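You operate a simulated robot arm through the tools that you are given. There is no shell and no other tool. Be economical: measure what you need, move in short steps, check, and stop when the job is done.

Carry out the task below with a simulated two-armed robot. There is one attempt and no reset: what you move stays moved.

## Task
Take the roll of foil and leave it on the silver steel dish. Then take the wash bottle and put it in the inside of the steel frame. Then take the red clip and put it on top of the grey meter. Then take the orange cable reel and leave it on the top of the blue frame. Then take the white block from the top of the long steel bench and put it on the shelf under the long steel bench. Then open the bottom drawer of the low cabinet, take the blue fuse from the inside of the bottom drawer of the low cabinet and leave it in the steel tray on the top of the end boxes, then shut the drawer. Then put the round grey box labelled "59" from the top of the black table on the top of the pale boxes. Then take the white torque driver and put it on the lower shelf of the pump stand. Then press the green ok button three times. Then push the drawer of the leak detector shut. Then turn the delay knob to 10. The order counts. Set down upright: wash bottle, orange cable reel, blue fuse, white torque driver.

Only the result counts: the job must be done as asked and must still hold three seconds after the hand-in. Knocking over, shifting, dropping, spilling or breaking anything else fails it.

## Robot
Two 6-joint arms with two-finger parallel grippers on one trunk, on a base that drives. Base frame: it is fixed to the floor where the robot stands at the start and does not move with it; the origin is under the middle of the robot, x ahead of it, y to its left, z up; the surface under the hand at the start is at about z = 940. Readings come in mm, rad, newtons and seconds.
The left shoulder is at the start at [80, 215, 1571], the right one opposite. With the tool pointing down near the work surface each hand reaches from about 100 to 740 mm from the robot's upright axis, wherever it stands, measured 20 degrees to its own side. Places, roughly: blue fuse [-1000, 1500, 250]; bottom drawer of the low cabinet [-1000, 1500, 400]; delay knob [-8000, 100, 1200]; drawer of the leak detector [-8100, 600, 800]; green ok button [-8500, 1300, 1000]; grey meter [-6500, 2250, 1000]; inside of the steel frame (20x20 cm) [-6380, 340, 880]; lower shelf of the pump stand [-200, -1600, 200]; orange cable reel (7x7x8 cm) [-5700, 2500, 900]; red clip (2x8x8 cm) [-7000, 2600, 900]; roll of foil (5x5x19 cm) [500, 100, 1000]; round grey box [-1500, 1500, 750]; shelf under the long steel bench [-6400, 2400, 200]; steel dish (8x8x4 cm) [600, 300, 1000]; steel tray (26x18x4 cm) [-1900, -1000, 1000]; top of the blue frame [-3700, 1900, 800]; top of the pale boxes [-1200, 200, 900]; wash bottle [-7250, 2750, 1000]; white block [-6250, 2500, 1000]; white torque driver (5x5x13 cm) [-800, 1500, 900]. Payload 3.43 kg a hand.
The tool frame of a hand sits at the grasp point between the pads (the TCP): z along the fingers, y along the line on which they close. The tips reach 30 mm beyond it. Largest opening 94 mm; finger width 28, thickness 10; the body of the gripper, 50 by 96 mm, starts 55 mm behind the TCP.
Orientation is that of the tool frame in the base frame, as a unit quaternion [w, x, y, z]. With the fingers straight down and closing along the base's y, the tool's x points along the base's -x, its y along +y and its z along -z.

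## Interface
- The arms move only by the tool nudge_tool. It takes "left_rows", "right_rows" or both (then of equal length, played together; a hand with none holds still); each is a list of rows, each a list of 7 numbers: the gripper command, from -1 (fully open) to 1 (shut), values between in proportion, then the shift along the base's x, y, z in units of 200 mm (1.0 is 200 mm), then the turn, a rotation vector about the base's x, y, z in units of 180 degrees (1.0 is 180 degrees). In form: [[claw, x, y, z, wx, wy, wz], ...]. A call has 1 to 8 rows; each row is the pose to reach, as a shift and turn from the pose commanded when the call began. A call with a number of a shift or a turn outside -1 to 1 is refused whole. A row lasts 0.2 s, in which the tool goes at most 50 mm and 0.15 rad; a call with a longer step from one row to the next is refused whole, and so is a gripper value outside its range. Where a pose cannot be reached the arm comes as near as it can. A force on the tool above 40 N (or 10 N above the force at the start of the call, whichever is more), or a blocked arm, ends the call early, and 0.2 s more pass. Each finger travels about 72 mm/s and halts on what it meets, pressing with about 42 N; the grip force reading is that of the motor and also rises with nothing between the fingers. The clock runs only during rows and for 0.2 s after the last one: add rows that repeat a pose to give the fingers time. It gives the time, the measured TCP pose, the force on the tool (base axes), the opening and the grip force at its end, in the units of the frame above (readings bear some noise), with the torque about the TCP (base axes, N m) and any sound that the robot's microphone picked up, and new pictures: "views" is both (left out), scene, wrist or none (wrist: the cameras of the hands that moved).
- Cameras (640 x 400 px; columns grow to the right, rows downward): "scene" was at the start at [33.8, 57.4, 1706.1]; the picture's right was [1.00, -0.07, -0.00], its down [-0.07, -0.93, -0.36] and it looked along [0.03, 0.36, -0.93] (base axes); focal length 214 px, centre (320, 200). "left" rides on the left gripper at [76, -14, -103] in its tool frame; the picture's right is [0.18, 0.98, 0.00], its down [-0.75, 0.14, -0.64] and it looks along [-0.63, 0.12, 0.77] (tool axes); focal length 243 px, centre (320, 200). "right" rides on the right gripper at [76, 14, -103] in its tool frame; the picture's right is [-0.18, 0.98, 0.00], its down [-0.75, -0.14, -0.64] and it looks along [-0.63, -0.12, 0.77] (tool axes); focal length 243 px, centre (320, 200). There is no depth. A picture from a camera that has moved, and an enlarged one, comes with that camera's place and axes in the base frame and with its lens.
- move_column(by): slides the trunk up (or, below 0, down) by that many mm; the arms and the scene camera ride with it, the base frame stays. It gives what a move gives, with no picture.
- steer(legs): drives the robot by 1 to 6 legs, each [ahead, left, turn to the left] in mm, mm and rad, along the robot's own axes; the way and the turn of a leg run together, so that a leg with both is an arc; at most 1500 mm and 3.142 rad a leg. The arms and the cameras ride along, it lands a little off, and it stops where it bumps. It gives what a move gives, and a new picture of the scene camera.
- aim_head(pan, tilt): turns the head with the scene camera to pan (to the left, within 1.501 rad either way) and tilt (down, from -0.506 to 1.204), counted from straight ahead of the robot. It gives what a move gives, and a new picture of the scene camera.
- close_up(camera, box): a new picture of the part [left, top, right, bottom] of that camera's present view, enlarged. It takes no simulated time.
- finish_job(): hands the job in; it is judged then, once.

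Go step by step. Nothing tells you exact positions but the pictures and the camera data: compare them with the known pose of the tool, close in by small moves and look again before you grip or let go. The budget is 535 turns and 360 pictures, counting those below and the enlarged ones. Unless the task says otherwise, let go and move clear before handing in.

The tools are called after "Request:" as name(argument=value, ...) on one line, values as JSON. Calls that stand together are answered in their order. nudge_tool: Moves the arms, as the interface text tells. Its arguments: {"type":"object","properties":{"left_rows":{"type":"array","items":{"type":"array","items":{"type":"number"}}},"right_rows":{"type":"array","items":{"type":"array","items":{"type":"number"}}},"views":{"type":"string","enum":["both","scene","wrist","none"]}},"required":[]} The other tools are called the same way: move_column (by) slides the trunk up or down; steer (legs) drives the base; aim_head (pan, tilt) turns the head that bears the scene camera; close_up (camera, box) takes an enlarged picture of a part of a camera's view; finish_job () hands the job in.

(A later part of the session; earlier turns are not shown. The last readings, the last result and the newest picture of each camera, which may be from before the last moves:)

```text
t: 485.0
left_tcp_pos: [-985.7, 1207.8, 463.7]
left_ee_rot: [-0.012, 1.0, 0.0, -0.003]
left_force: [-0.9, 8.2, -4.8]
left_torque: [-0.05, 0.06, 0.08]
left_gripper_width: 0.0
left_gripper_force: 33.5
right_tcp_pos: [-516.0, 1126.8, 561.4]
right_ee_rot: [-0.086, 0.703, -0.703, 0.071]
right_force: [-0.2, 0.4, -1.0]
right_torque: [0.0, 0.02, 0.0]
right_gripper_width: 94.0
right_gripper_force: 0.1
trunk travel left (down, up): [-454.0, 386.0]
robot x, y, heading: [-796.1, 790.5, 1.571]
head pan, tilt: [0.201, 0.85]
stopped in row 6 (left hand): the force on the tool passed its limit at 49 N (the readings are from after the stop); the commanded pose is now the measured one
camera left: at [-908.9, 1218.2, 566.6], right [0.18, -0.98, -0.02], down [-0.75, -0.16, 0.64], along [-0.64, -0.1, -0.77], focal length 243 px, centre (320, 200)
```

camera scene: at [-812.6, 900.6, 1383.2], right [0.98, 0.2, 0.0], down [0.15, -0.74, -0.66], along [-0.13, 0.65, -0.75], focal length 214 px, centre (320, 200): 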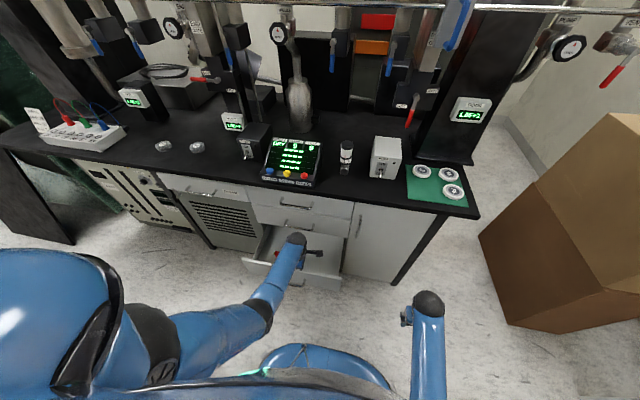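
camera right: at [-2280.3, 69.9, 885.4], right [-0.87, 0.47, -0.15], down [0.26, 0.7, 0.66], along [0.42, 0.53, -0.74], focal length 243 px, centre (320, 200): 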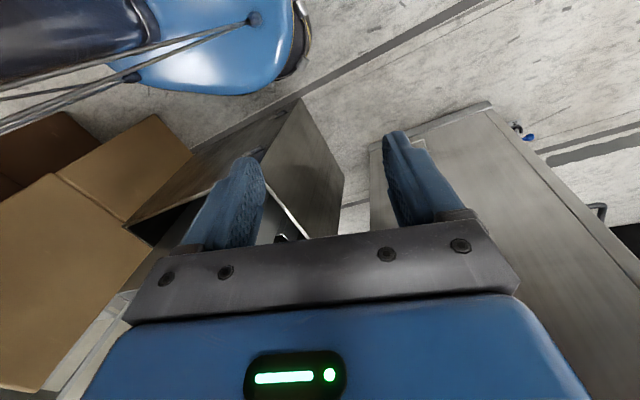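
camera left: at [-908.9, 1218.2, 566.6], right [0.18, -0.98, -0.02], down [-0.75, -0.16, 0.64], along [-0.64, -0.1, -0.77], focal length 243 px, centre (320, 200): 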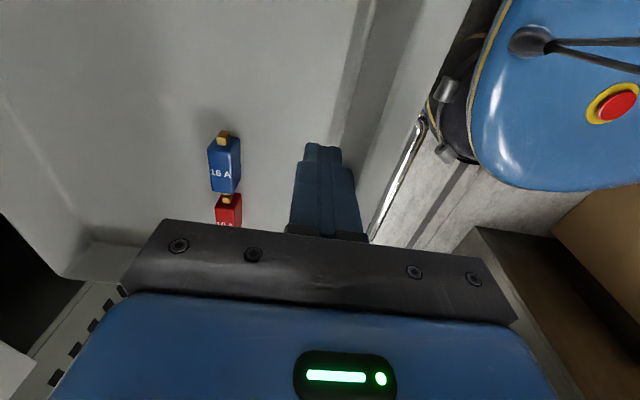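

Drawer is fully open. Rise, open the fingers, and move above the fuse at ~(-1052, 1290).

Request:
nudge_tool(left_rows=[[1, 0, 0.05, 0.1, 0.008, 0, 0], [0.5, 0, 0.1, 0.3, 0.008, 0, 0], [0, -0.1, 0.2, 0.5, 0.008, 0, 0], [-0.2, -0.2, 0.3, 0.6, 0.008, 0, 0], [-0.2, -0.32, 0.4, 0.6, 0.008, 0, 0]], views="wrist")

```text
t: 486.2
left_tcp_pos: [-1050.1, 1287.2, 583.3]
left_ee_rot: [-0.022, 1.0, -0.001, -0.003]
left_force: [-0.1, 0.8, -0.4]
left_torque: [0.03, -0.01, -0.02]
left_gripper_width: 56.6
left_gripper_force: 0.0
right_tcp_pos: [-515.5, 1126.4, 561.6]
right_ee_rot: [-0.085, 0.704, -0.702, 0.071]
right_force: [-0.9, 0.3, 0.8]
right_torque: [-0.01, -0.01, 0.02]
right_gripper_width: 94.0
right_gripper_force: 0.0
trunk travel left (down, up): [-454.0, 386.0]
robot x, y, heading: [-797.4, 794.1, 1.57]
head pan, tilt: [0.201, 0.85]
camera left: at [-972.2, 1297.1, 686.6], right [0.18, -0.98, -0.04], down [-0.75, -0.17, 0.64], along [-0.64, -0.09, -0.77], focal length 243 px, centre (320, 200)
```

left: 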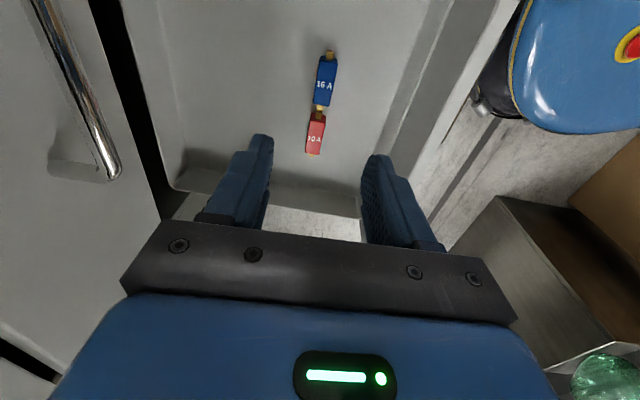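

Aligned. Correct the slight tilt and descend.

Request:
nudge_tool(left_rows=[[-0.2, 0, 0, -0.2, -0.014, 0, 0], [-0.2, 0, 0, -0.4, -0.014, 0, 0], [-0.2, 0, 0, -0.6, -0.014, 0, 0], [-0.2, 0, 0, -0.8, -0.014, 0, 0], [-0.2, 0, 0, -0.86, -0.014, 0, 0]], views="wrist")

```text
t: 487.4
left_tcp_pos: [-1048.1, 1285.6, 410.7]
left_ee_rot: [-0.001, 1.0, 0.0, -0.002]
left_force: [-0.7, -0.2, -0.4]
left_torque: [-0.01, 0.0, -0.02]
left_gripper_width: 56.4
left_gripper_force: 0.0
right_tcp_pos: [-516.1, 1125.4, 561.0]
right_ee_rot: [-0.086, 0.703, -0.702, 0.071]
right_force: [-0.1, -0.1, 0.7]
right_torque: [-0.01, 0.01, 0.03]
right_gripper_width: 94.0
right_gripper_force: 0.0
trunk travel left (down, up): [-454.0, 386.0]
robot x, y, heading: [-794.6, 786.4, 1.575]
head pan, tilt: [0.201, 0.85]
camera left: at [-972.4, 1299.0, 513.1], right [0.18, -0.98, 0.0], down [-0.75, -0.14, 0.65], along [-0.64, -0.12, -0.76], focal length 243 px, centre (320, 200)
```

left: 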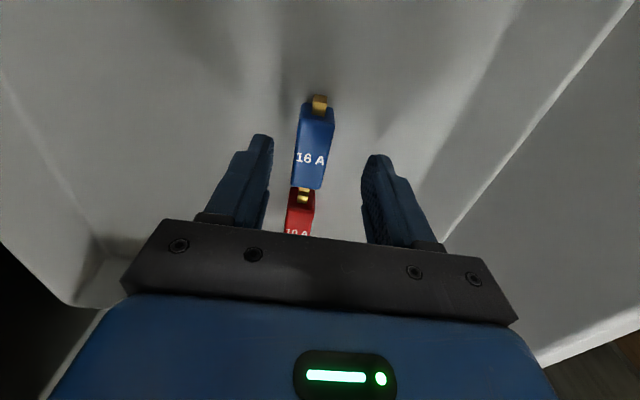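

Request:
nudge_tool(left_rows=[[-0.2, 0, 0.01, -0.06, 0, 0, 0], [-0.2, 0, 0.01, -0.1, 0, 0, 0], [-0.2, 0, 0.01, -0.13, 0, 0, 0]], views="wrist")

```text
t: 488.2
left_tcp_pos: [-1048.5, 1285.8, 383.5]
left_ee_rot: [-0.001, 1.0, 0.0, -0.002]
left_force: [1.4, 0.1, 0.3]
left_torque: [-0.03, 0.05, -0.02]
left_gripper_width: 56.6
left_gripper_force: 0.1
right_tcp_pos: [-516.1, 1125.9, 562.4]
right_ee_rot: [-0.085, 0.703, -0.703, 0.071]
right_force: [0.8, -0.2, -0.4]
right_torque: [-0.01, -0.02, 0.01]
right_gripper_width: 94.0
right_gripper_force: 0.1
trunk travel left (down, up): [-454.0, 386.0]
robot x, y, heading: [-792.8, 793.2, 1.569]
head pan, tilt: [0.201, 0.85]
camera left: at [-972.8, 1300.6, 486.8], right [0.18, -0.98, 0.0], down [-0.75, -0.14, 0.65], along [-0.64, -0.12, -0.76], focal length 243 px, centre (320, 200)
```

left: 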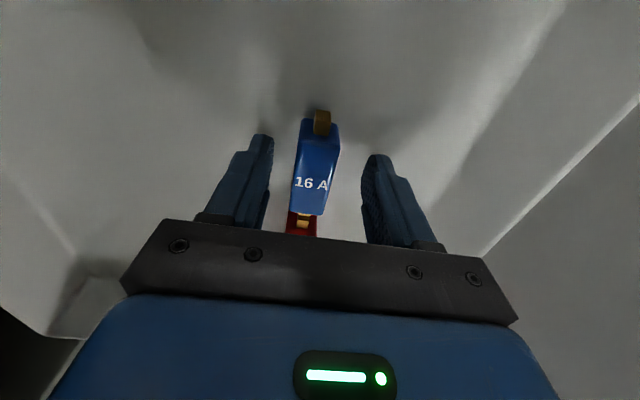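

Request:
nudge_tool(left_rows=[[-0.2, 0, 0.01, -0.03, 0, 0, 0], [-0.2, 0, 0.01, -0.05, 0, 0, 0], [-0.2, 0, 0.01, -0.07, 0, 0, 0], [-0.2, 0, 0.01, -0.09, 0, 0, 0]], views="none")

```text
t: 489.2
left_tcp_pos: [-1049.0, 1289.4, 379.7]
left_ee_rot: [-0.005, 1.0, 0.0, -0.004]
left_force: [0.9, 1.9, 39.6]
left_torque: [-1.21, -0.53, 0.03]
left_gripper_width: 55.2
left_gripper_force: 0.0
left hand out of reach, approached as far as the arm can: row 3, 4
right_tcp_pos: [-513.9, 1125.9, 563.7]
right_ee_rot: [-0.085, 0.703, -0.702, 0.07]
right_force: [0.5, -0.4, -0.3]
right_torque: [0.0, 0.03, 0.0]
right_gripper_width: 93.9
right_gripper_force: 0.0
trunk travel left (down, up): [-454.0, 386.0]
robot x, y, heading: [-794.3, 795.5, 1.574]
head pan, tilt: [0.201, 0.85]
```

Tips touch the drawer floor. Raise 4 mm and close.

Request:
nudge_tool(left_rows=[[-0.2, 0, 0, 0.04, 0, 0, 0], [0.2, 0, 0, 0.04, 0, 0, 0], [0.6, 0, 0, 0.04, 0, 0, 0], [1, 0, 0, 0.04, 0, 0, 0], [1, 0, 0, 0.04, 0, 0, 0]], views="wrist")

```text
t: 490.4
left_tcp_pos: [-1048.0, 1288.6, 381.2]
left_ee_rot: [0.0, 1.0, 0.0, -0.002]
left_force: [0.2, 0.3, 0.4]
left_torque: [0.03, 0.0, 0.0]
left_gripper_width: 25.3
left_gripper_force: 41.8
left hand out of reach, approached as far as the arm can: row 1, 2, 3, 4, 5
right_tcp_pos: [-515.5, 1126.6, 561.3]
right_ee_rot: [-0.084, 0.703, -0.703, 0.071]
right_force: [-0.2, -0.3, 0.6]
right_torque: [0.0, -0.01, 0.01]
right_gripper_width: 93.9
right_gripper_force: 0.0
trunk travel left (down, up): [-454.0, 386.0]
robot x, y, heading: [-796.0, 791.3, 1.57]
head pan, tilt: [0.201, 0.85]
camera left: at [-973.1, 1303.2, 483.3], right [0.18, -0.98, 0.0], down [-0.75, -0.14, 0.65], along [-0.64, -0.12, -0.76], focal length 243 px, centre (320, 200)
```

left: 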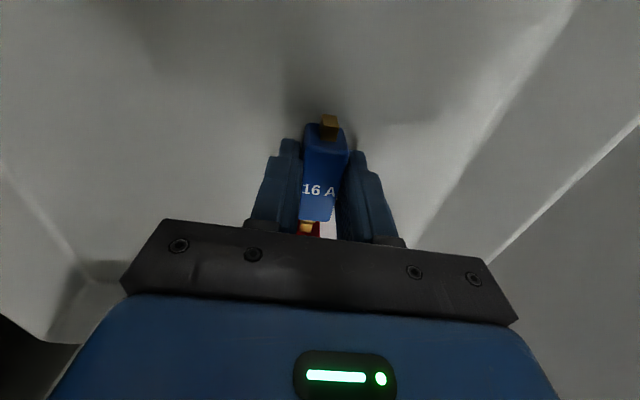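

Fuse gripped (25 mm). Lift with the trunk.

Request:
move_column(by=250)

Request:
nudge_tool(left_rows=[[1, 0, -0.15, 0, 0, 0, 0], [1, 0, -0.3, 0, 0, 0, 0], [1, 0, -0.45, 0, 0, 0, 0], [1, 0, -0.6, 0, 0, 0, 0], [1, 0, -0.75, 0, 0, 0, 0]], views="both")

```text
t: 493.0
left_tcp_pos: [-1048.9, 1289.0, 630.0]
left_ee_rot: [0.0, 1.0, 0.0, -0.002]
left_force: [-0.3, -0.2, -0.4]
left_torque: [-0.04, 0.03, 0.02]
left_gripper_width: 25.5
left_gripper_force: 41.0
right_tcp_pos: [-515.1, 1126.8, 812.1]
right_ee_rot: [-0.084, 0.703, -0.702, 0.072]
right_force: [-0.2, -0.5, -0.1]
right_torque: [0.03, -0.04, 0.0]
right_gripper_width: 94.1
right_gripper_force: 0.0
trunk travel left (down, up): [-704.0, 136.0]
robot x, y, heading: [-795.9, 789.3, 1.577]
head pan, tilt: [0.201, 0.85]
```

```text
t: 494.2
left_tcp_pos: [-1049.9, 1177.7, 559.8]
left_ee_rot: [-0.001, 1.0, 0.0, -0.003]
left_force: [0.4, 0.6, 0.3]
left_torque: [-0.01, 0.01, 0.0]
left_gripper_width: 25.3
left_gripper_force: 42.1
left hand out of reach, approached as far as the arm can: row 1, 2, 3, 4, 5
right_tcp_pos: [-515.3, 1125.5, 811.1]
right_ee_rot: [-0.086, 0.703, -0.703, 0.071]
right_force: [-0.5, -0.2, -0.4]
right_torque: [-0.01, 0.0, 0.02]
right_gripper_width: 94.0
right_gripper_force: 0.1
trunk travel left (down, up): [-704.0, 136.0]
robot x, y, heading: [-796.2, 794.7, 1.571]
head pan, tilt: [0.201, 0.85]
camera scene: at [-812.6, 899.7, 1633.3], right [0.98, 0.2, 0.0], down [0.15, -0.74, -0.66], along [-0.13, 0.65, -0.75], focal length 214 px, centre (320, 200)
camera left: at [-974.7, 1190.7, 662.7], right [0.18, -0.98, 0.0], down [-0.75, -0.14, 0.65], along [-0.64, -0.12, -0.76], focal length 243 px, centre (320, 200)
```

scene: 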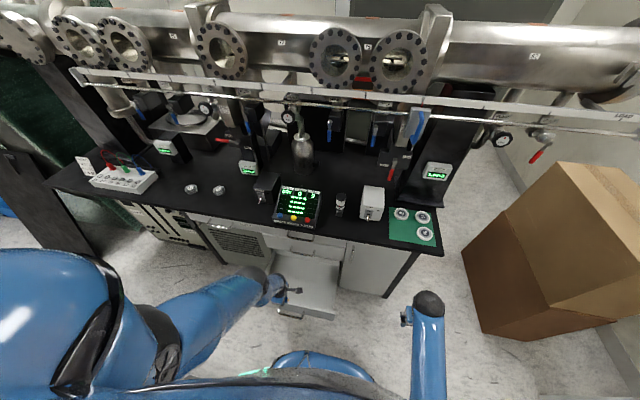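
left: 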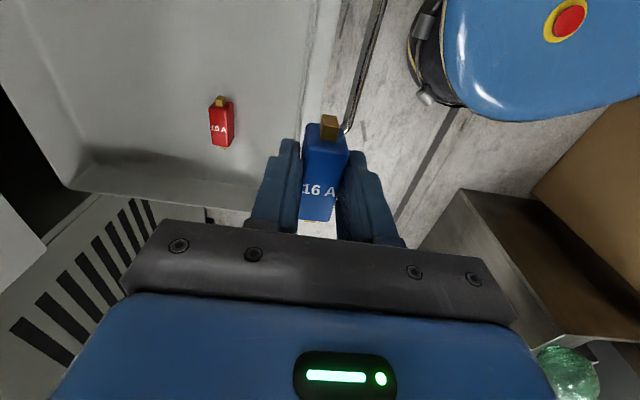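

Raise the trunk and head to the tray: strafe right, then back down past the boxes.

Request:
move_column(by=130)

Request:
steer(legs=[[0, -610, 0], [-700, 0, 0], [-760, 0, 0]])

```text
t: 495.8
left_tcp_pos: [-1051.2, 1176.9, 690.1]
left_ee_rot: [0.0, 1.0, 0.0, -0.003]
left_force: [-0.4, -0.1, -0.7]
left_torque: [0.0, -0.02, 0.02]
left_gripper_width: 25.3
left_gripper_force: 41.9
right_tcp_pos: [-515.9, 1126.6, 941.6]
right_ee_rot: [-0.085, 0.703, -0.702, 0.072]
right_force: [0.4, 0.0, 0.4]
right_torque: [-0.01, -0.02, -0.02]
right_gripper_width: 93.8
right_gripper_force: 0.1
trunk travel left (down, up): [-834.0, 6.0]
robot x, y, heading: [-795.2, 791.4, 1.571]
head pan, tilt: [0.201, 0.85]
```

```text
t: 506.4
left_tcp_pos: [-443.8, -285.0, 689.7]
left_ee_rot: [0.001, 1.0, -0.008, -0.003]
left_force: [0.0, -0.5, -0.5]
left_torque: [-0.01, 0.0, 0.01]
left_gripper_width: 25.7
left_gripper_force: 42.6
right_tcp_pos: [91.0, -343.6, 940.7]
right_ee_rot: [0.084, -0.697, 0.708, -0.072]
right_force: [0.0, -0.6, 0.6]
right_torque: [-0.03, -0.01, 0.0]
right_gripper_width: 94.1
right_gripper_force: 0.1
trunk travel left (down, up): [-834.0, 6.0]
robot x, y, heading: [-192.5, -675.2, 1.555]
head pan, tilt: [0.201, 0.85]
camera scene: at [-209.4, -564.4, 1763.1], right [0.98, 0.19, 0.0], down [0.14, -0.74, -0.66], along [-0.12, 0.65, -0.75], focal length 214 px, centre (320, 200)
```

scene: 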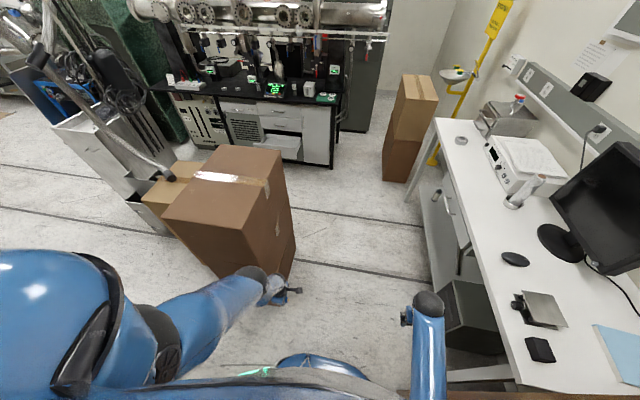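

Turn left to face -x and drive toward the end boxes.

Request:
steer(legs=[[0, 0, 1.587], [750, 190, 0]])

Request:
aim_head(pan=0.2, tilt=0.6)

```text
t: 514.5
left_tcp_pos: [-1327.2, -1145.5, 690.4]
left_ee_rot: [0.002, 0.698, 0.716, -0.002]
left_force: [0.2, -1.3, -0.7]
left_torque: [0.02, 0.02, 0.0]
left_gripper_width: 25.7
left_gripper_force: 42.8
right_tcp_pos: [-1291.6, -607.5, 941.6]
right_ee_rot: [-0.111, 0.994, 0.013, -0.012]
right_force: [-0.2, -0.3, -0.1]
right_torque: [0.01, 0.02, -0.02]
right_gripper_width: 94.1
right_gripper_force: 0.2
trunk travel left (down, up): [-834.0, 6.0]
robot x, y, heading: [-945.9, -883.8, -3.116]
head pan, tilt: [0.201, 0.85]
camera scene: at [-1054.9, -896.8, 1763.4], right [-0.23, 0.97, 0.0], down [0.73, 0.17, -0.66], along [-0.64, -0.15, -0.75], focal length 214 px, centre (320, 200)
```

scene: 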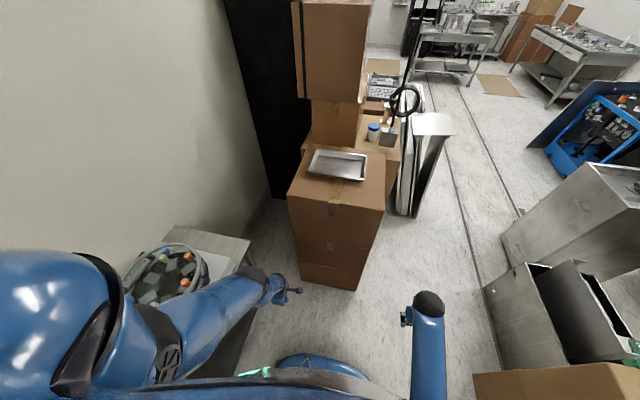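

```text
t: 515.3
left_tcp_pos: [-1328.3, -1143.9, 689.8]
left_ee_rot: [0.002, 0.698, 0.716, -0.001]
left_force: [0.1, 0.7, -1.0]
left_torque: [0.03, 0.03, 0.04]
left_gripper_width: 25.2
left_gripper_force: 41.9
right_tcp_pos: [-1290.8, -608.5, 940.9]
right_ee_rot: [-0.111, 0.994, 0.013, -0.011]
right_force: [0.2, -0.2, -0.3]
right_torque: [-0.01, 0.0, 0.02]
right_gripper_width: 94.2
right_gripper_force: 0.1
trunk travel left (down, up): [-834.0, 6.0]
robot x, y, heading: [-951.4, -881.1, -3.115]
head pan, tilt: [0.201, 0.6]
camera scene: at [-1066.6, -899.6, 1784.1], right [-0.23, 0.97, 0.0], down [0.55, 0.13, -0.82], along [-0.8, -0.19, -0.57], focal length 214 px, centre (320, 200)
```

scene: 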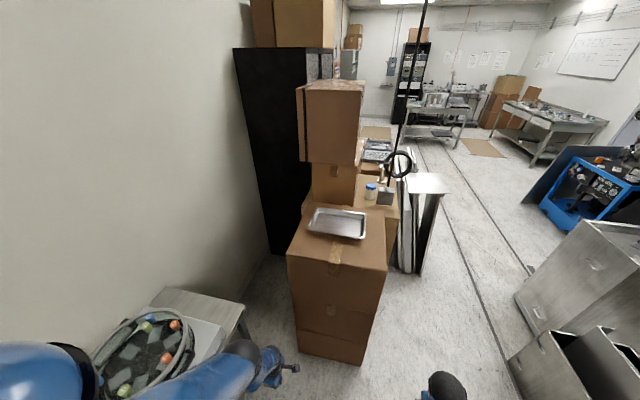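

Tray is at about (-1965, -1013) on box top z≈1004. Strafe right to y≈-750, then raise the left hand.

Request:
steer(legs=[[0, -132, -0.025]])

Request:
nudge_tool(left_rows=[[1, -0.2, 0, 0.1, 0, 0, 0], [1, -0.4, 0, 0.2, 0, 0, 0], [1, -0.6, 0, 0.35, 0, 0, 0], [1, -0.7, 0, 0.55, 0, 0, 0], [1, -0.8, 0, 0.75, 0, 0, 0], [1, -0.9, 0, 0.95, 0, 0, 0]], views="none")

Request:
nudge_tool(left_rows=[[1, -0.1, 0, 0.2, 0, 0, 0], [1, -0.2, 0, 0.4, 0, 0, 0], [1, -0.3, 0, 0.6, 0, 0, 0], [1, -0.4, 0, 0.8, 0, 0, 0], [1, -0.4, 0, 1.0, 0, 0, 0]], views="scene")

```text
t: 516.5
left_tcp_pos: [-1336.6, -1006.9, 689.4]
left_ee_rot: [0.001, 0.707, 0.708, 0.0]
left_force: [-0.2, 0.5, -0.3]
left_torque: [0.02, -0.02, -0.05]
left_gripper_width: 25.3
left_gripper_force: 41.9
right_tcp_pos: [-1286.8, -472.9, 942.5]
right_ee_rot: [-0.113, 0.994, 0.001, -0.01]
right_force: [-0.3, -0.3, 0.1]
right_torque: [0.01, 0.02, -0.04]
right_gripper_width: 94.0
right_gripper_force: 0.0
trunk travel left (down, up): [-834.0, 6.0]
robot x, y, heading: [-950.3, -752.1, -3.135]
head pan, tilt: [0.201, 0.6]
camera scene: at [-1069.1, -773.4, 1784.0], right [-0.2, 0.98, 0.0], down [0.55, 0.12, -0.82], along [-0.81, -0.16, -0.57], focal length 214 px, centre (320, 200)
```

scene: 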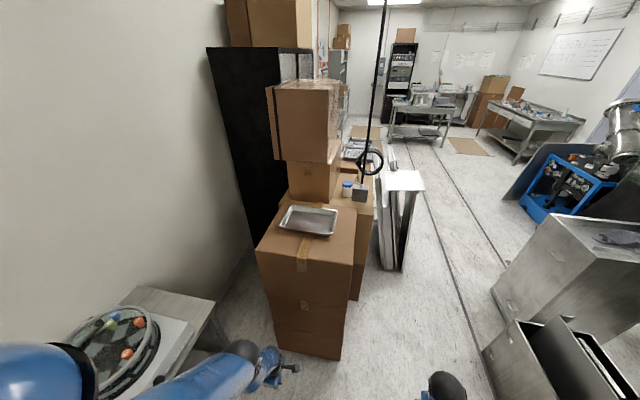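

```text
t: 518.0
left_tcp_pos: [-1547.6, -1007.0, 855.6]
left_ee_rot: [0.003, 0.707, 0.707, -0.001]
left_force: [0.3, -0.3, -0.1]
left_torque: [-0.02, 0.03, 0.03]
left_gripper_width: 25.4
left_gripper_force: 42.0
left hand out of reach, approached as far as the arm can: row 2, 3, 4, 5, 6
right_tcp_pos: [-1287.1, -471.2, 941.0]
right_ee_rot: [-0.111, 0.994, 0.002, -0.01]
right_force: [0.1, 0.8, -0.3]
right_torque: [-0.01, 0.0, 0.01]
right_gripper_width: 94.0
right_gripper_force: 0.0
trunk travel left (down, up): [-834.0, 6.0]
robot x, y, heading: [-953.5, -752.5, -3.142]
head pan, tilt: [0.201, 0.6]
```

```text
t: 518.9
left_tcp_pos: [-1620.2, -1007.2, 973.1]
left_ee_rot: [0.012, 0.705, 0.709, 0.011]
left_force: [-0.1, 0.3, 0.5]
left_torque: [0.01, 0.02, -0.03]
left_gripper_width: 25.7
left_gripper_force: 41.9
left hand out of reach, approached as far as the arm can: row 1, 2, 3, 4
right_tcp_pos: [-1284.7, -471.6, 941.7]
right_ee_rot: [-0.11, 0.994, 0.002, -0.01]
right_force: [-0.6, 0.3, -0.6]
right_torque: [0.0, 0.0, 0.01]
right_gripper_width: 94.0
right_gripper_force: 0.0
trunk travel left (down, up): [-834.0, 6.0]
robot x, y, heading: [-954.0, -752.7, -3.14]
head pan, tilt: [0.201, 0.6]
stopped in row 4 (left hand): the force on the tool passed its limit at 53 N (the readings are from after the stop); the commanded pose is now the measured one
camera scene: at [-1065.8, -767.4, 1784.4], right [-0.2, 0.98, 0.0], down [0.55, 0.12, -0.83], along [-0.81, -0.17, -0.56], focal length 214 px, centre (320, 200)
```

scene: 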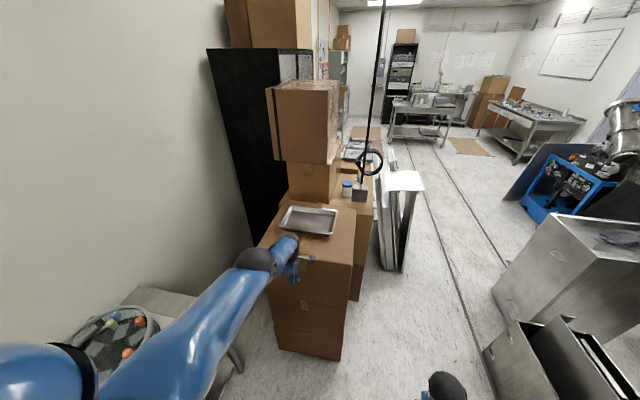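

The gripper touched the box front. Back off 150 mm, then raise the hand higher.

Request:
steer(legs=[[-150, 0, 0]])

Request:
nudge_tool(left_rows=[[1, -0.05, 0, 0.2, 0, 0, 0], [1, -0.1, 0, 0.4, 0, 0, 0], [1, -0.15, 0, 0.6, 0, 0, 0], [1, -0.15, 0, 0.8, 0, 0, 0]], views="wrist")

```text
t: 520.3
left_tcp_pos: [-1468.7, -1007.3, 969.3]
left_ee_rot: [0.013, 0.705, 0.709, 0.012]
left_force: [0.5, 0.3, -0.3]
left_torque: [-0.04, -0.01, -0.02]
left_gripper_width: 25.6
left_gripper_force: 42.2
right_tcp_pos: [-1136.7, -469.6, 939.0]
right_ee_rot: [-0.111, 0.994, 0.002, -0.01]
right_force: [-0.3, 0.3, -0.7]
right_torque: [0.01, -0.02, 0.0]
right_gripper_width: 93.9
right_gripper_force: 0.0
trunk travel left (down, up): [-834.0, 6.0]
robot x, y, heading: [-797.4, -750.0, -3.14]
head pan, tilt: [0.201, 0.6]
camera scene: at [-919.8, -766.9, 1783.7], right [-0.2, 0.98, 0.0], down [0.56, 0.12, -0.82], along [-0.81, -0.17, -0.57], focal length 214 px, centre (320, 200)
```

scene: 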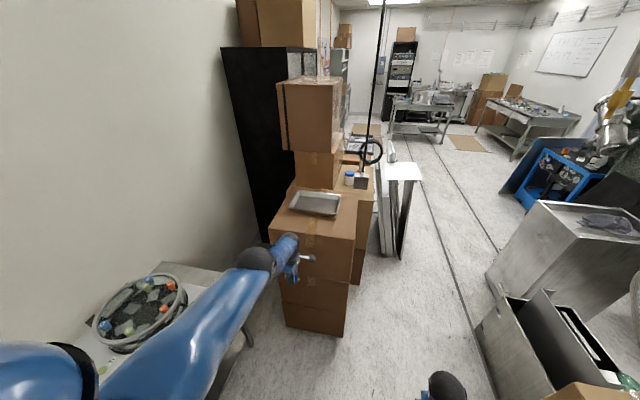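

```text
t: 521.3
left_tcp_pos: [-1526.6, -1007.8, 1126.3]
left_ee_rot: [0.012, 0.704, 0.71, 0.011]
left_force: [-0.6, -0.1, -0.9]
left_torque: [-0.01, -0.01, -0.01]
left_gripper_width: 25.4
left_gripper_force: 41.6
left hand out of reach, approached as far as the arm can: row 1, 2, 3, 4
right_tcp_pos: [-1134.6, -470.3, 941.4]
right_ee_rot: [-0.111, 0.994, 0.002, -0.011]
right_force: [-0.2, 0.2, -0.1]
right_torque: [0.0, 0.05, 0.04]
right_gripper_width: 94.1
right_gripper_force: 0.1
trunk travel left (down, up): [-834.0, 6.0]
robot x, y, heading: [-798.0, -748.7, -3.138]
head pan, tilt: [0.201, 0.6]
camera left: at [-1544.6, -931.7, 1227.9], right [0.98, 0.19, 0.03], down [0.13, -0.75, 0.65], along [0.15, -0.63, -0.76], focal length 243 px, centre (320, 200)
```

left: 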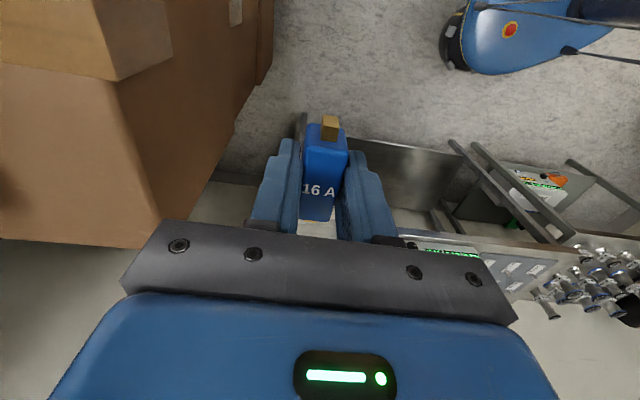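

Now drive forward 432 mm to bring the fuse above the tray.

Request:
steer(legs=[[432, 0, 0]])

Request:
nudge_tool(left_rows=[[1, 0, 0, 0, 0, 0, 0]], views="wrist")

Request:
close_up(camera="scene", box=[200, 200, 360, 300])

```text
t: 523.9
left_tcp_pos: [-1957.9, -1004.7, 1126.5]
left_ee_rot: [0.011, 0.706, 0.708, 0.01]
left_force: [1.1, 0.4, -0.6]
left_torque: [0.01, 0.02, -0.02]
left_gripper_width: 25.4
left_gripper_force: 42.2
right_tcp_pos: [-1561.4, -470.6, 941.5]
right_ee_rot: [-0.111, 0.994, -0.001, -0.011]
right_force: [-0.7, -0.7, 0.2]
right_torque: [0.01, -0.02, 0.02]
right_gripper_width: 94.2
right_gripper_force: 0.0
trunk travel left (down, up): [-834.0, 6.0]
robot x, y, heading: [-1230.1, -753.1, 3.143]
head pan, tilt: [0.201, 0.6]
camera scene: at [-1343.0, -767.1, 1784.5], right [-0.2, 0.98, 0.0], down [0.55, 0.11, -0.83], along [-0.81, -0.16, -0.56], focal length 214 px, centre (320, 200)
```

scene: 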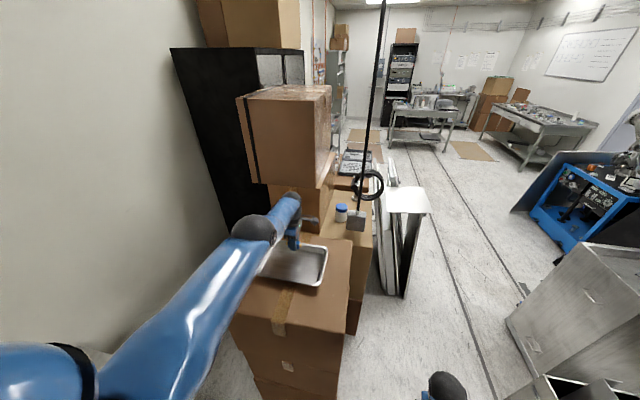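

```text
t: 524.3
left_tcp_pos: [-1961.1, -1004.1, 1123.7]
left_ee_rot: [0.013, 0.706, 0.708, 0.012]
left_force: [0.3, -0.9, 0.0]
left_torque: [0.02, 0.0, -0.04]
left_gripper_width: 25.4
left_gripper_force: 42.4
right_tcp_pos: [-1565.5, -469.5, 941.0]
right_ee_rot: [-0.111, 0.994, -0.001, -0.01]
right_force: [-0.1, -0.5, -0.5]
right_torque: [-0.05, -0.03, 0.01]
right_gripper_width: 94.0
right_gripper_force: 0.0
trunk travel left (down, up): [-834.0, 6.0]
robot x, y, heading: [-1229.9, -750.4, 3.145]
head pan, tilt: [0.201, 0.6]
camera left: at [-1980.5, -928.5, 1225.9], right [0.98, 0.19, 0.03], down [0.12, -0.75, 0.65], along [0.15, -0.63, -0.76], focal length 243 px, centre (320, 200)
```

left: 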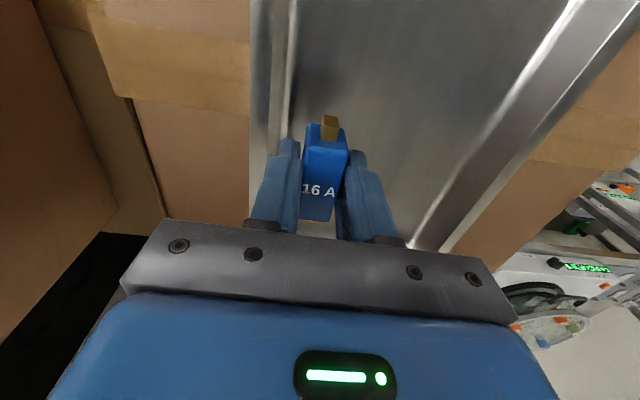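

```text
4.00 times, centred on (280, 250) of scene
camera zoom: at [-1348.7, -767.3, 1784.0], right [-0.2, 0.98, 0.0], down [0.55, 0.11, -0.82], along [-0.81, -0.16, -0.57], focal length 858 px, centre (480, 0)
```

zoom: 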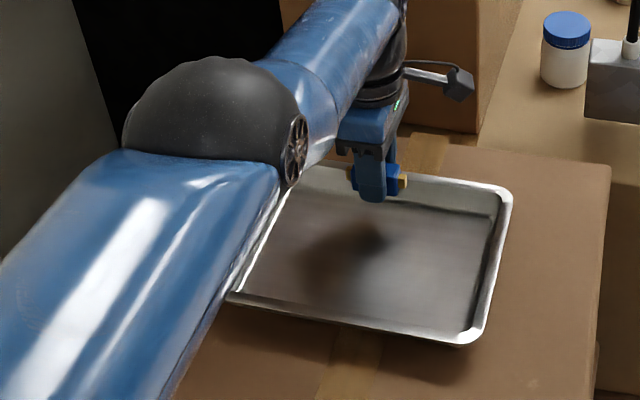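

Tray centre ≈ (-1920, -1008). Shift 40 mm toward me and lower.

Request:
nudge_tool(left_rows=[[1, 0.1, -0.01, 0, 0, 0.011, 0], [1, 0.2, -0.02, 0, 0, 0.011, 0], [1, 0.2, -0.02, -0.1, 0, 0.011, 0], [1, 0.2, -0.02, -0.25, 0, 0.011, 0], [1, 0.2, -0.02, -0.35, 0, 0.011, 0]], views="wrist")

```text
t: 525.4
left_tcp_pos: [-1950.3, -1009.6, 1074.5]
left_ee_rot: [-0.004, 0.706, 0.708, -0.007]
left_force: [3.3, 0.3, 10.9]
left_torque: [0.16, -0.2, 0.03]
left_gripper_width: 25.1
left_gripper_force: 42.1
left hand out of reach, approached as far as the arm can: row 1, 2, 3, 4, 5
right_tcp_pos: [-1560.2, -468.5, 942.0]
right_ee_rot: [-0.11, 0.994, -0.001, -0.013]
right_force: [-0.5, -0.3, 0.8]
right_torque: [0.0, 0.01, -0.02]
right_gripper_width: 94.0
right_gripper_force: 0.0
trunk travel left (down, up): [-834.0, 6.0]
robot x, y, heading: [-1230.6, -749.0, -3.137]
head pan, tilt: [0.201, 0.6]
stopped in row 5 (left hand): the force on the tool passed its limit at 43 N (the readings are from after the stop); the commanded pose is now the measured one
camera left: at [-1963.4, -933.1, 1177.2], right [0.98, 0.19, -0.01], down [0.15, -0.75, 0.64], along [0.11, -0.63, -0.77], focal length 243 px, centre (320, 200)
```

left: 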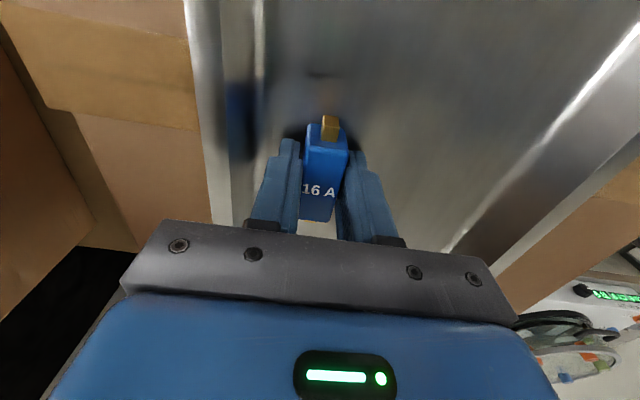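

Contact with the tray floor at TCP z≈1074 (floor ≈1043). The fuse is close to the far rim, so lift slightly, back 28 mm, and set down.

Request:
nudge_tool(left_rows=[[1, 0, 0, 0.04, 0, 0, 0], [1, 0, 0, 0.08, 0, 0.003, 0]], views="none")

Request:
steer(legs=[[-30, 0, 0]])

Request:
nudge_tool(left_rows=[[1, 0, 0, -0.02, 0, -0.002, 0], [1, 0, 0, -0.04, 0, -0.003, 0], [1, 0, 0, -0.06, 0, -0.003, 0]], views="wrist")

```text
t: 526.0
left_tcp_pos: [-1958.1, -1012.0, 1085.8]
left_ee_rot: [-0.006, 0.706, 0.708, -0.009]
left_force: [0.0, 0.1, -0.1]
left_torque: [0.01, 0.0, -0.01]
left_gripper_width: 25.4
left_gripper_force: 41.9
left hand out of reach, approached as far as the arm can: row 2
right_tcp_pos: [-1563.2, -470.4, 940.7]
right_ee_rot: [-0.11, 0.994, 0.0, -0.011]
right_force: [0.9, 0.2, -0.4]
right_torque: [0.01, -0.01, 0.02]
right_gripper_width: 94.1
right_gripper_force: 0.1
trunk travel left (down, up): [-834.0, 6.0]
robot x, y, heading: [-1229.1, -751.2, -3.143]
head pan, tilt: [0.201, 0.6]
```

```text
t: 526.8
left_tcp_pos: [-1935.2, -1012.1, 1080.7]
left_ee_rot: [-0.004, 0.707, 0.707, -0.007]
left_force: [-0.3, -0.6, -1.5]
left_torque: [-0.01, -0.08, 0.01]
left_gripper_width: 25.3
left_gripper_force: 42.3
right_tcp_pos: [-1539.0, -469.7, 939.1]
right_ee_rot: [-0.111, 0.994, 0.0, -0.008]
right_force: [-0.6, -0.3, -0.6]
right_torque: [-0.01, -0.02, -0.01]
right_gripper_width: 94.1
right_gripper_force: 0.0
trunk travel left (down, up): [-834.0, 6.0]
robot x, y, heading: [-1201.3, -750.5, -3.142]
head pan, tilt: [0.201, 0.6]
camera scene: at [-1326.5, -767.1, 1783.3], right [-0.2, 0.98, 0.0], down [0.56, 0.11, -0.82], along [-0.8, -0.16, -0.57], focal length 214 px, centre (320, 200)
```

scene: 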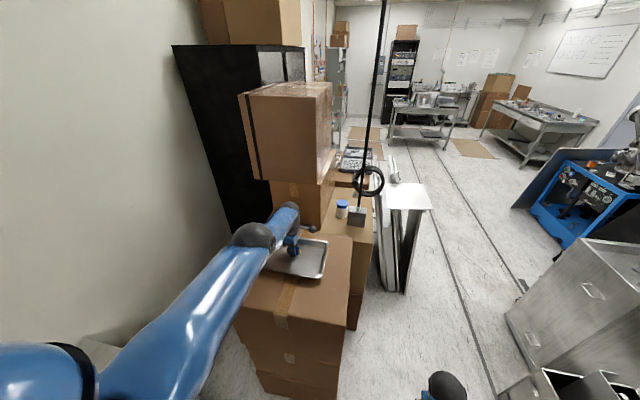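

```text
t: 527.6
left_tcp_pos: [-1931.0, -1012.4, 1075.5]
left_ee_rot: [-0.002, 0.706, 0.708, -0.004]
left_force: [0.4, -0.2, -0.4]
left_torque: [0.0, -0.03, -0.01]
left_gripper_width: 25.1
left_gripper_force: 42.1
left hand out of reach, approached as far as the arm can: row 3
right_tcp_pos: [-1536.7, -470.0, 940.5]
right_ee_rot: [-0.111, 0.994, 0.0, -0.01]
right_force: [-1.6, 0.3, 0.3]
right_torque: [0.03, -0.05, 0.0]
right_gripper_width: 94.0
right_gripper_force: 0.0
trunk travel left (down, up): [-834.0, 6.0]
robot x, y, heading: [-1200.4, -754.3, -3.144]
head pan, tilt: [0.201, 0.6]
camera left: at [-1944.8, -935.8, 1178.4], right [0.98, 0.19, -0.01], down [0.15, -0.75, 0.64], along [0.11, -0.63, -0.77], focal length 243 px, centre (320, 200)
```

left: 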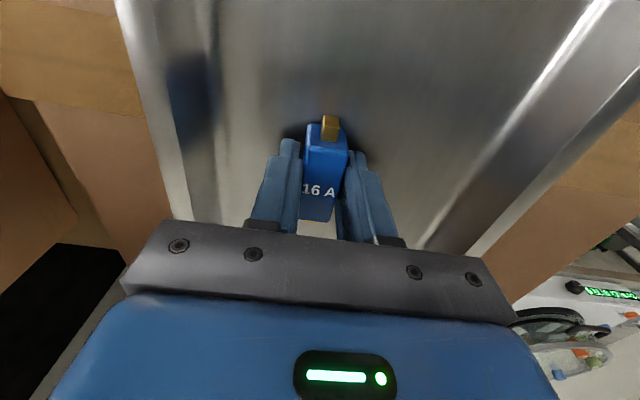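

Request:
nudge_tool(left_rows=[[1, 0, 0, -0.015, 0, 0, 0], [1, 0, 0, -0.03, 0, 0, 0], [1, 0, 0, -0.045, 0, 0, 0], [1, 0, 0, -0.06, 0, 0, 0]], views="none")

```text
t: 528.6
left_tcp_pos: [-1924.0, -1013.0, 1074.5]
left_ee_rot: [-0.007, 0.707, 0.707, -0.01]
left_force: [-4.4, -4.9, 29.2]
left_torque: [0.11, -0.41, -0.09]
left_gripper_width: 25.4
left_gripper_force: 41.7
left hand out of reach, approached as far as the arm can: row 3, 4
right_tcp_pos: [-1531.1, -468.9, 941.8]
right_ee_rot: [-0.111, 0.994, 0.0, -0.013]
right_force: [0.5, 0.4, -0.4]
right_torque: [0.01, -0.02, 0.0]
right_gripper_width: 93.9
right_gripper_force: 0.1
trunk travel left (down, up): [-834.0, 6.0]
robot x, y, heading: [-1198.4, -750.5, -3.144]
head pan, tilt: [0.201, 0.6]
```

Request:
nudge_tool(left_rows=[[1, 0, 0, 0.012, 0, 0, 0], [0.6, 0, 0, 0.012, 0, 0, 0], [0.2, 0, 0, 0.012, 0, 0, 0], [-0.2, 0, 0, 0.012, 0, 0, 0], [-0.3, 0, 0, 0.012, 0, 0, 0], [-0.3, 0, 0, 0.012, 0, 0, 0]], views="wrist")

```text
t: 530.0
left_tcp_pos: [-1924.6, -1009.4, 1074.1]
left_ee_rot: [-0.005, 0.707, 0.707, -0.008]
left_force: [-9.7, 1.4, 29.6]
left_torque: [0.25, -0.63, 0.02]
left_gripper_width: 55.3
left_gripper_force: 0.1
right_tcp_pos: [-1533.3, -468.5, 942.3]
right_ee_rot: [-0.11, 0.994, 0.0, -0.011]
right_force: [0.2, -0.1, 1.3]
right_torque: [0.01, 0.0, 0.0]
right_gripper_width: 93.8
right_gripper_force: 0.0
trunk travel left (down, up): [-834.0, 6.0]
robot x, y, heading: [-1202.2, -752.2, 3.14]
head pan, tilt: [0.201, 0.6]
camera left: at [-1937.5, -933.1, 1177.4], right [0.98, 0.18, -0.02], down [0.15, -0.75, 0.64], along [0.1, -0.63, -0.77], focal length 243 px, centre (320, 200)
```

left: 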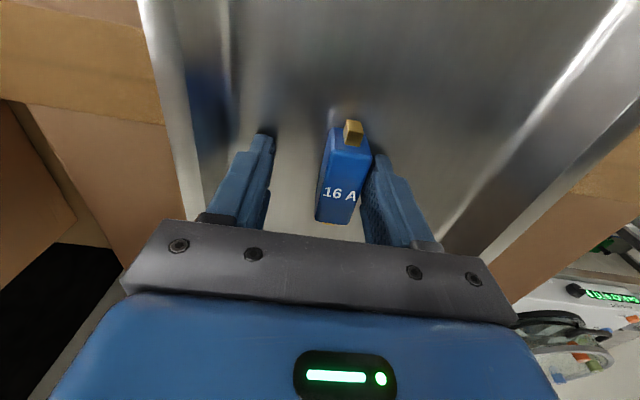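

The fuse lies flat, label up. Raise the hand.

Request:
nudge_tool(left_rows=[[-0.3, 0.02, 0, 0.05, 0, 0, 0], [-0.3, 0.02, 0, 0.15, 0, 0, 0], [-0.3, 0.02, 0, 0.25, 0, 0, 0], [-0.3, 0.02, 0, 0.35, 0, 0, 0]], views="wrist")

```text
t: 531.0
left_tcp_pos: [-1919.1, -1010.0, 1140.0]
left_ee_rot: [-0.001, 0.707, 0.708, -0.006]
left_force: [-0.5, -0.5, -1.0]
left_torque: [0.03, 0.0, -0.03]
left_gripper_width: 61.2
left_gripper_force: 0.0
right_tcp_pos: [-1534.7, -469.5, 942.0]
right_ee_rot: [-0.111, 0.994, 0.0, -0.01]
right_force: [0.2, -1.1, -0.2]
right_torque: [-0.01, -0.03, 0.01]
right_gripper_width: 94.0
right_gripper_force: 0.1
trunk travel left (down, up): [-834.0, 6.0]
robot x, y, heading: [-1200.1, -752.8, -3.145]
head pan, tilt: [0.201, 0.6]
camera left: at [-1933.1, -934.2, 1243.1], right [0.98, 0.19, -0.01], down [0.15, -0.75, 0.64], along [0.11, -0.63, -0.77], focal length 243 px, centre (320, 200)
```

left: 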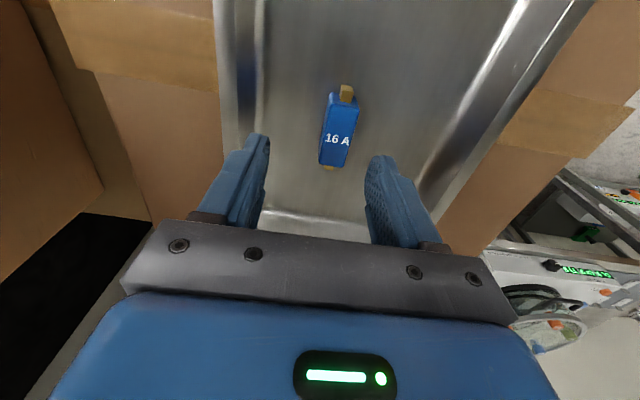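

Fuse delivered. Back away and tuck the left hand.

Request:
steer(legs=[[-520, 0, 0]])

Request:
nudge_tool(left_rows=[[-1, 0.05, 0.05, -0.2, 0, 0, 0], [-1, 0.1, 0.05, -0.4, 0, 0, 0], [-1, 0.2, 0.05, -0.6, 0, 0, 0], [-1, 0.3, 0.05, -0.8, 0, 0, 0], [-1, 0.4, 0.05, -1.0, 0, 0, 0], [-1, 0.6, 0.05, -1.0, 0, 0, 0], [-1, 0.8, 0.05, -1.0, 0, 0, 0], [-1, 1.0, 0.05, -1.0, 0, 0, 0]], views="none")

Request:
nudge_tool(left_rows=[[-1, 0.1, 0, -0.2, 0, 0, 0], [-1, 0.3, 0, -0.4, 0, 0, 0], [-1, 0.5, 0, -0.5, 0, 0, 0], [-1, 0.7, 0, -0.6, 0, 0, 0], [-1, 0.85, 0, -0.7, 0, 0, 0]], views="none")

```text
t: 534.0
left_tcp_pos: [-1409.5, -1009.3, 1138.4]
left_ee_rot: [-0.002, 0.708, 0.706, -0.005]
left_force: [-0.8, 0.0, -0.3]
left_torque: [0.01, -0.01, -0.04]
left_gripper_width: 61.0
left_gripper_force: 0.1
right_tcp_pos: [-1021.3, -469.5, 940.7]
right_ee_rot: [-0.111, 0.994, -0.002, -0.009]
right_force: [-0.2, -1.4, 0.2]
right_torque: [0.01, -0.01, 0.0]
right_gripper_width: 94.3
right_gripper_force: 0.0
trunk travel left (down, up): [-834.0, 6.0]
robot x, y, heading: [-683.9, -752.1, 3.146]
head pan, tilt: [0.201, 0.6]
camera scene: at [-806.8, -767.6, 1783.8], right [-0.2, 0.98, 0.0], down [0.56, 0.11, -0.82], along [-0.81, -0.16, -0.57], focal length 214 px, centre (320, 200)
```

scene: 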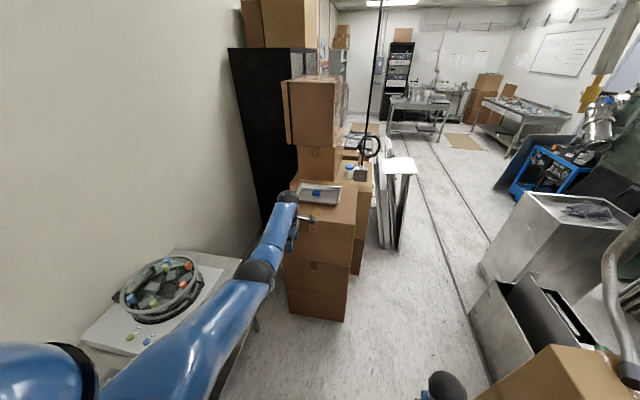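

```text
t: 535.8
left_tcp_pos: [-1205.0, -999.6, 940.6]
left_ee_rot: [-0.002, 0.708, 0.707, -0.005]
left_force: [0.2, 0.0, 0.4]
left_torque: [-0.02, 0.03, -0.01]
left_gripper_width: 94.2
left_gripper_force: 0.0
right_tcp_pos: [-1017.8, -469.1, 942.3]
right_ee_rot: [-0.111, 0.994, -0.002, -0.011]
right_force: [0.0, 1.0, 0.2]
right_torque: [0.01, -0.01, 0.02]
right_gripper_width: 94.0
right_gripper_force: 0.0
trunk travel left (down, up): [-834.0, 6.0]
robot x, y, heading: [-683.9, -749.9, 3.142]
head pan, tilt: [0.201, 0.6]
```

```text
refused: row 2 steps farther than a row can; nothing moved
```

Request:
nudge_tool(left_rows=[[-1, 0.1, 0, -0.2, 0, 0, 0], [-1, 0.2, 0, -0.4, 0, 0, 0], [-1, 0.35, 0, -0.55, 0, 0, 0], [-1, 0.55, 0, -0.65, 0, 0, 0], [-1, 0.75, 0, -0.75, 0, 0, 0], [-1, 0.85, 0, -0.8, 0, 0, 0]], views="none")

Request:
steer(legs=[[-300, 0, 0]])

```text
t: 537.2
left_tcp_pos: [-1036.1, -1000.0, 780.9]
left_ee_rot: [-0.003, 0.708, 0.707, -0.006]
left_force: [-0.3, 0.5, -1.6]
left_torque: [-0.02, -0.03, 0.03]
left_gripper_width: 94.1
left_gripper_force: 0.2
right_tcp_pos: [-1019.6, -468.3, 942.5]
right_ee_rot: [-0.111, 0.994, -0.002, -0.01]
right_force: [-0.5, 0.4, -0.2]
right_torque: [-0.02, 0.0, 0.02]
right_gripper_width: 93.9
right_gripper_force: 0.0
trunk travel left (down, up): [-834.0, 6.0]
robot x, y, heading: [-687.6, -751.0, 3.14]
head pan, tilt: [0.201, 0.6]
```

```text
t: 539.3
left_tcp_pos: [-737.6, -1001.9, 780.1]
left_ee_rot: [-0.003, 0.706, 0.708, -0.005]
left_force: [0.3, 0.0, -1.0]
left_torque: [0.02, -0.01, 0.01]
left_gripper_width: 94.0
left_gripper_force: 0.1
right_tcp_pos: [-723.1, -471.6, 939.9]
right_ee_rot: [-0.111, 0.994, 0.001, -0.01]
right_force: [-1.8, -0.8, 0.2]
right_torque: [0.02, -0.03, 0.01]
right_gripper_width: 94.3
right_gripper_force: 0.0
trunk travel left (down, up): [-834.0, 6.0]
robot x, y, heading: [-385.3, -750.9, -3.138]
head pan, tilt: [0.201, 0.6]
camera scene: at [-507.2, -768.1, 1783.8], right [-0.2, 0.98, 0.0], down [0.56, 0.11, -0.82], along [-0.81, -0.17, -0.57], focal length 214 px, centre (320, 200)
```

scene: 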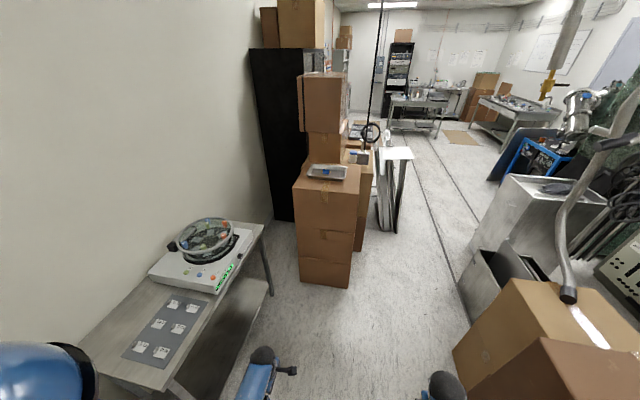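

Go back to x=-190, turn to +y and return to the cabinet.

Request:
steer(legs=[[-195, 0, 0], [0, 0, -1.574], [800, 0, 0], [730, 0, 0], [0, 600, 0]])

Request:
aim_head(pan=0.2, tilt=0.85)

```text
t: 555.1
left_tcp_pos: [-1012.1, 1114.6, 780.9]
left_ee_rot: [-0.005, 1.0, 0.0, -0.003]
left_force: [-0.5, -1.0, -0.6]
left_torque: [-0.04, 0.01, 0.01]
left_gripper_width: 93.9
left_gripper_force: 0.1
right_tcp_pos: [-481.9, 1098.3, 940.2]
right_ee_rot: [0.085, -0.702, 0.703, -0.071]
right_force: [-0.1, 0.5, -0.4]
right_torque: [-0.01, 0.01, 0.01]
right_gripper_width: 94.2
right_gripper_force: 0.0
trunk travel left (down, up): [-834.0, 6.0]
robot x, y, heading: [-763.5, 760.8, 1.576]
head pan, tilt: [0.201, 0.6]
camera scene: at [-780.6, 882.2, 1784.2], right [0.98, 0.2, 0.0], down [0.11, -0.55, -0.83], along [-0.16, 0.81, -0.56], focal length 214 px, centre (320, 200)
```

scene: 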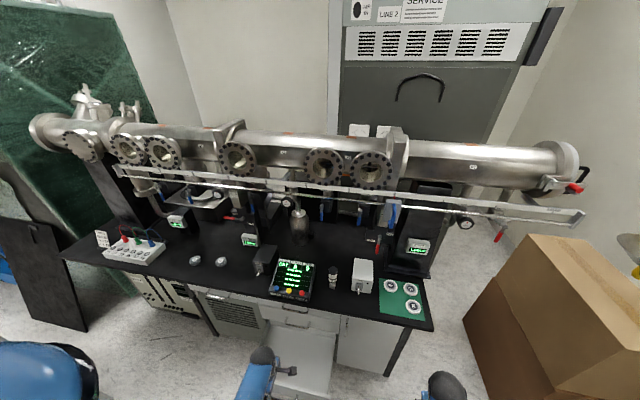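

```text
t: 555.8
left_tcp_pos: [-1013.0, 1113.6, 781.6]
left_ee_rot: [-0.005, 1.0, 0.001, -0.002]
left_force: [-0.1, -0.7, 0.4]
left_torque: [0.02, -0.03, 0.02]
left_gripper_width: 94.1
left_gripper_force: 0.1
right_tcp_pos: [-482.7, 1097.7, 941.5]
right_ee_rot: [0.085, -0.702, 0.704, -0.071]
right_force: [0.5, -0.1, 0.0]
right_torque: [0.0, -0.01, -0.02]
right_gripper_width: 94.1
right_gripper_force: 0.1
trunk travel left (down, up): [-834.0, 6.0]
robot x, y, heading: [-764.3, 760.7, 1.571]
head pan, tilt: [0.201, 0.85]
camera scene: at [-781.1, 872.3, 1763.3], right [0.98, 0.2, 0.0], down [0.15, -0.74, -0.66], along [-0.13, 0.65, -0.75], focal length 214 px, centre (320, 200)
```

scene: 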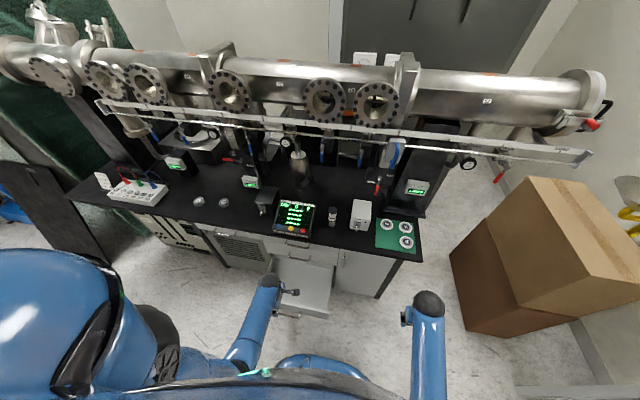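

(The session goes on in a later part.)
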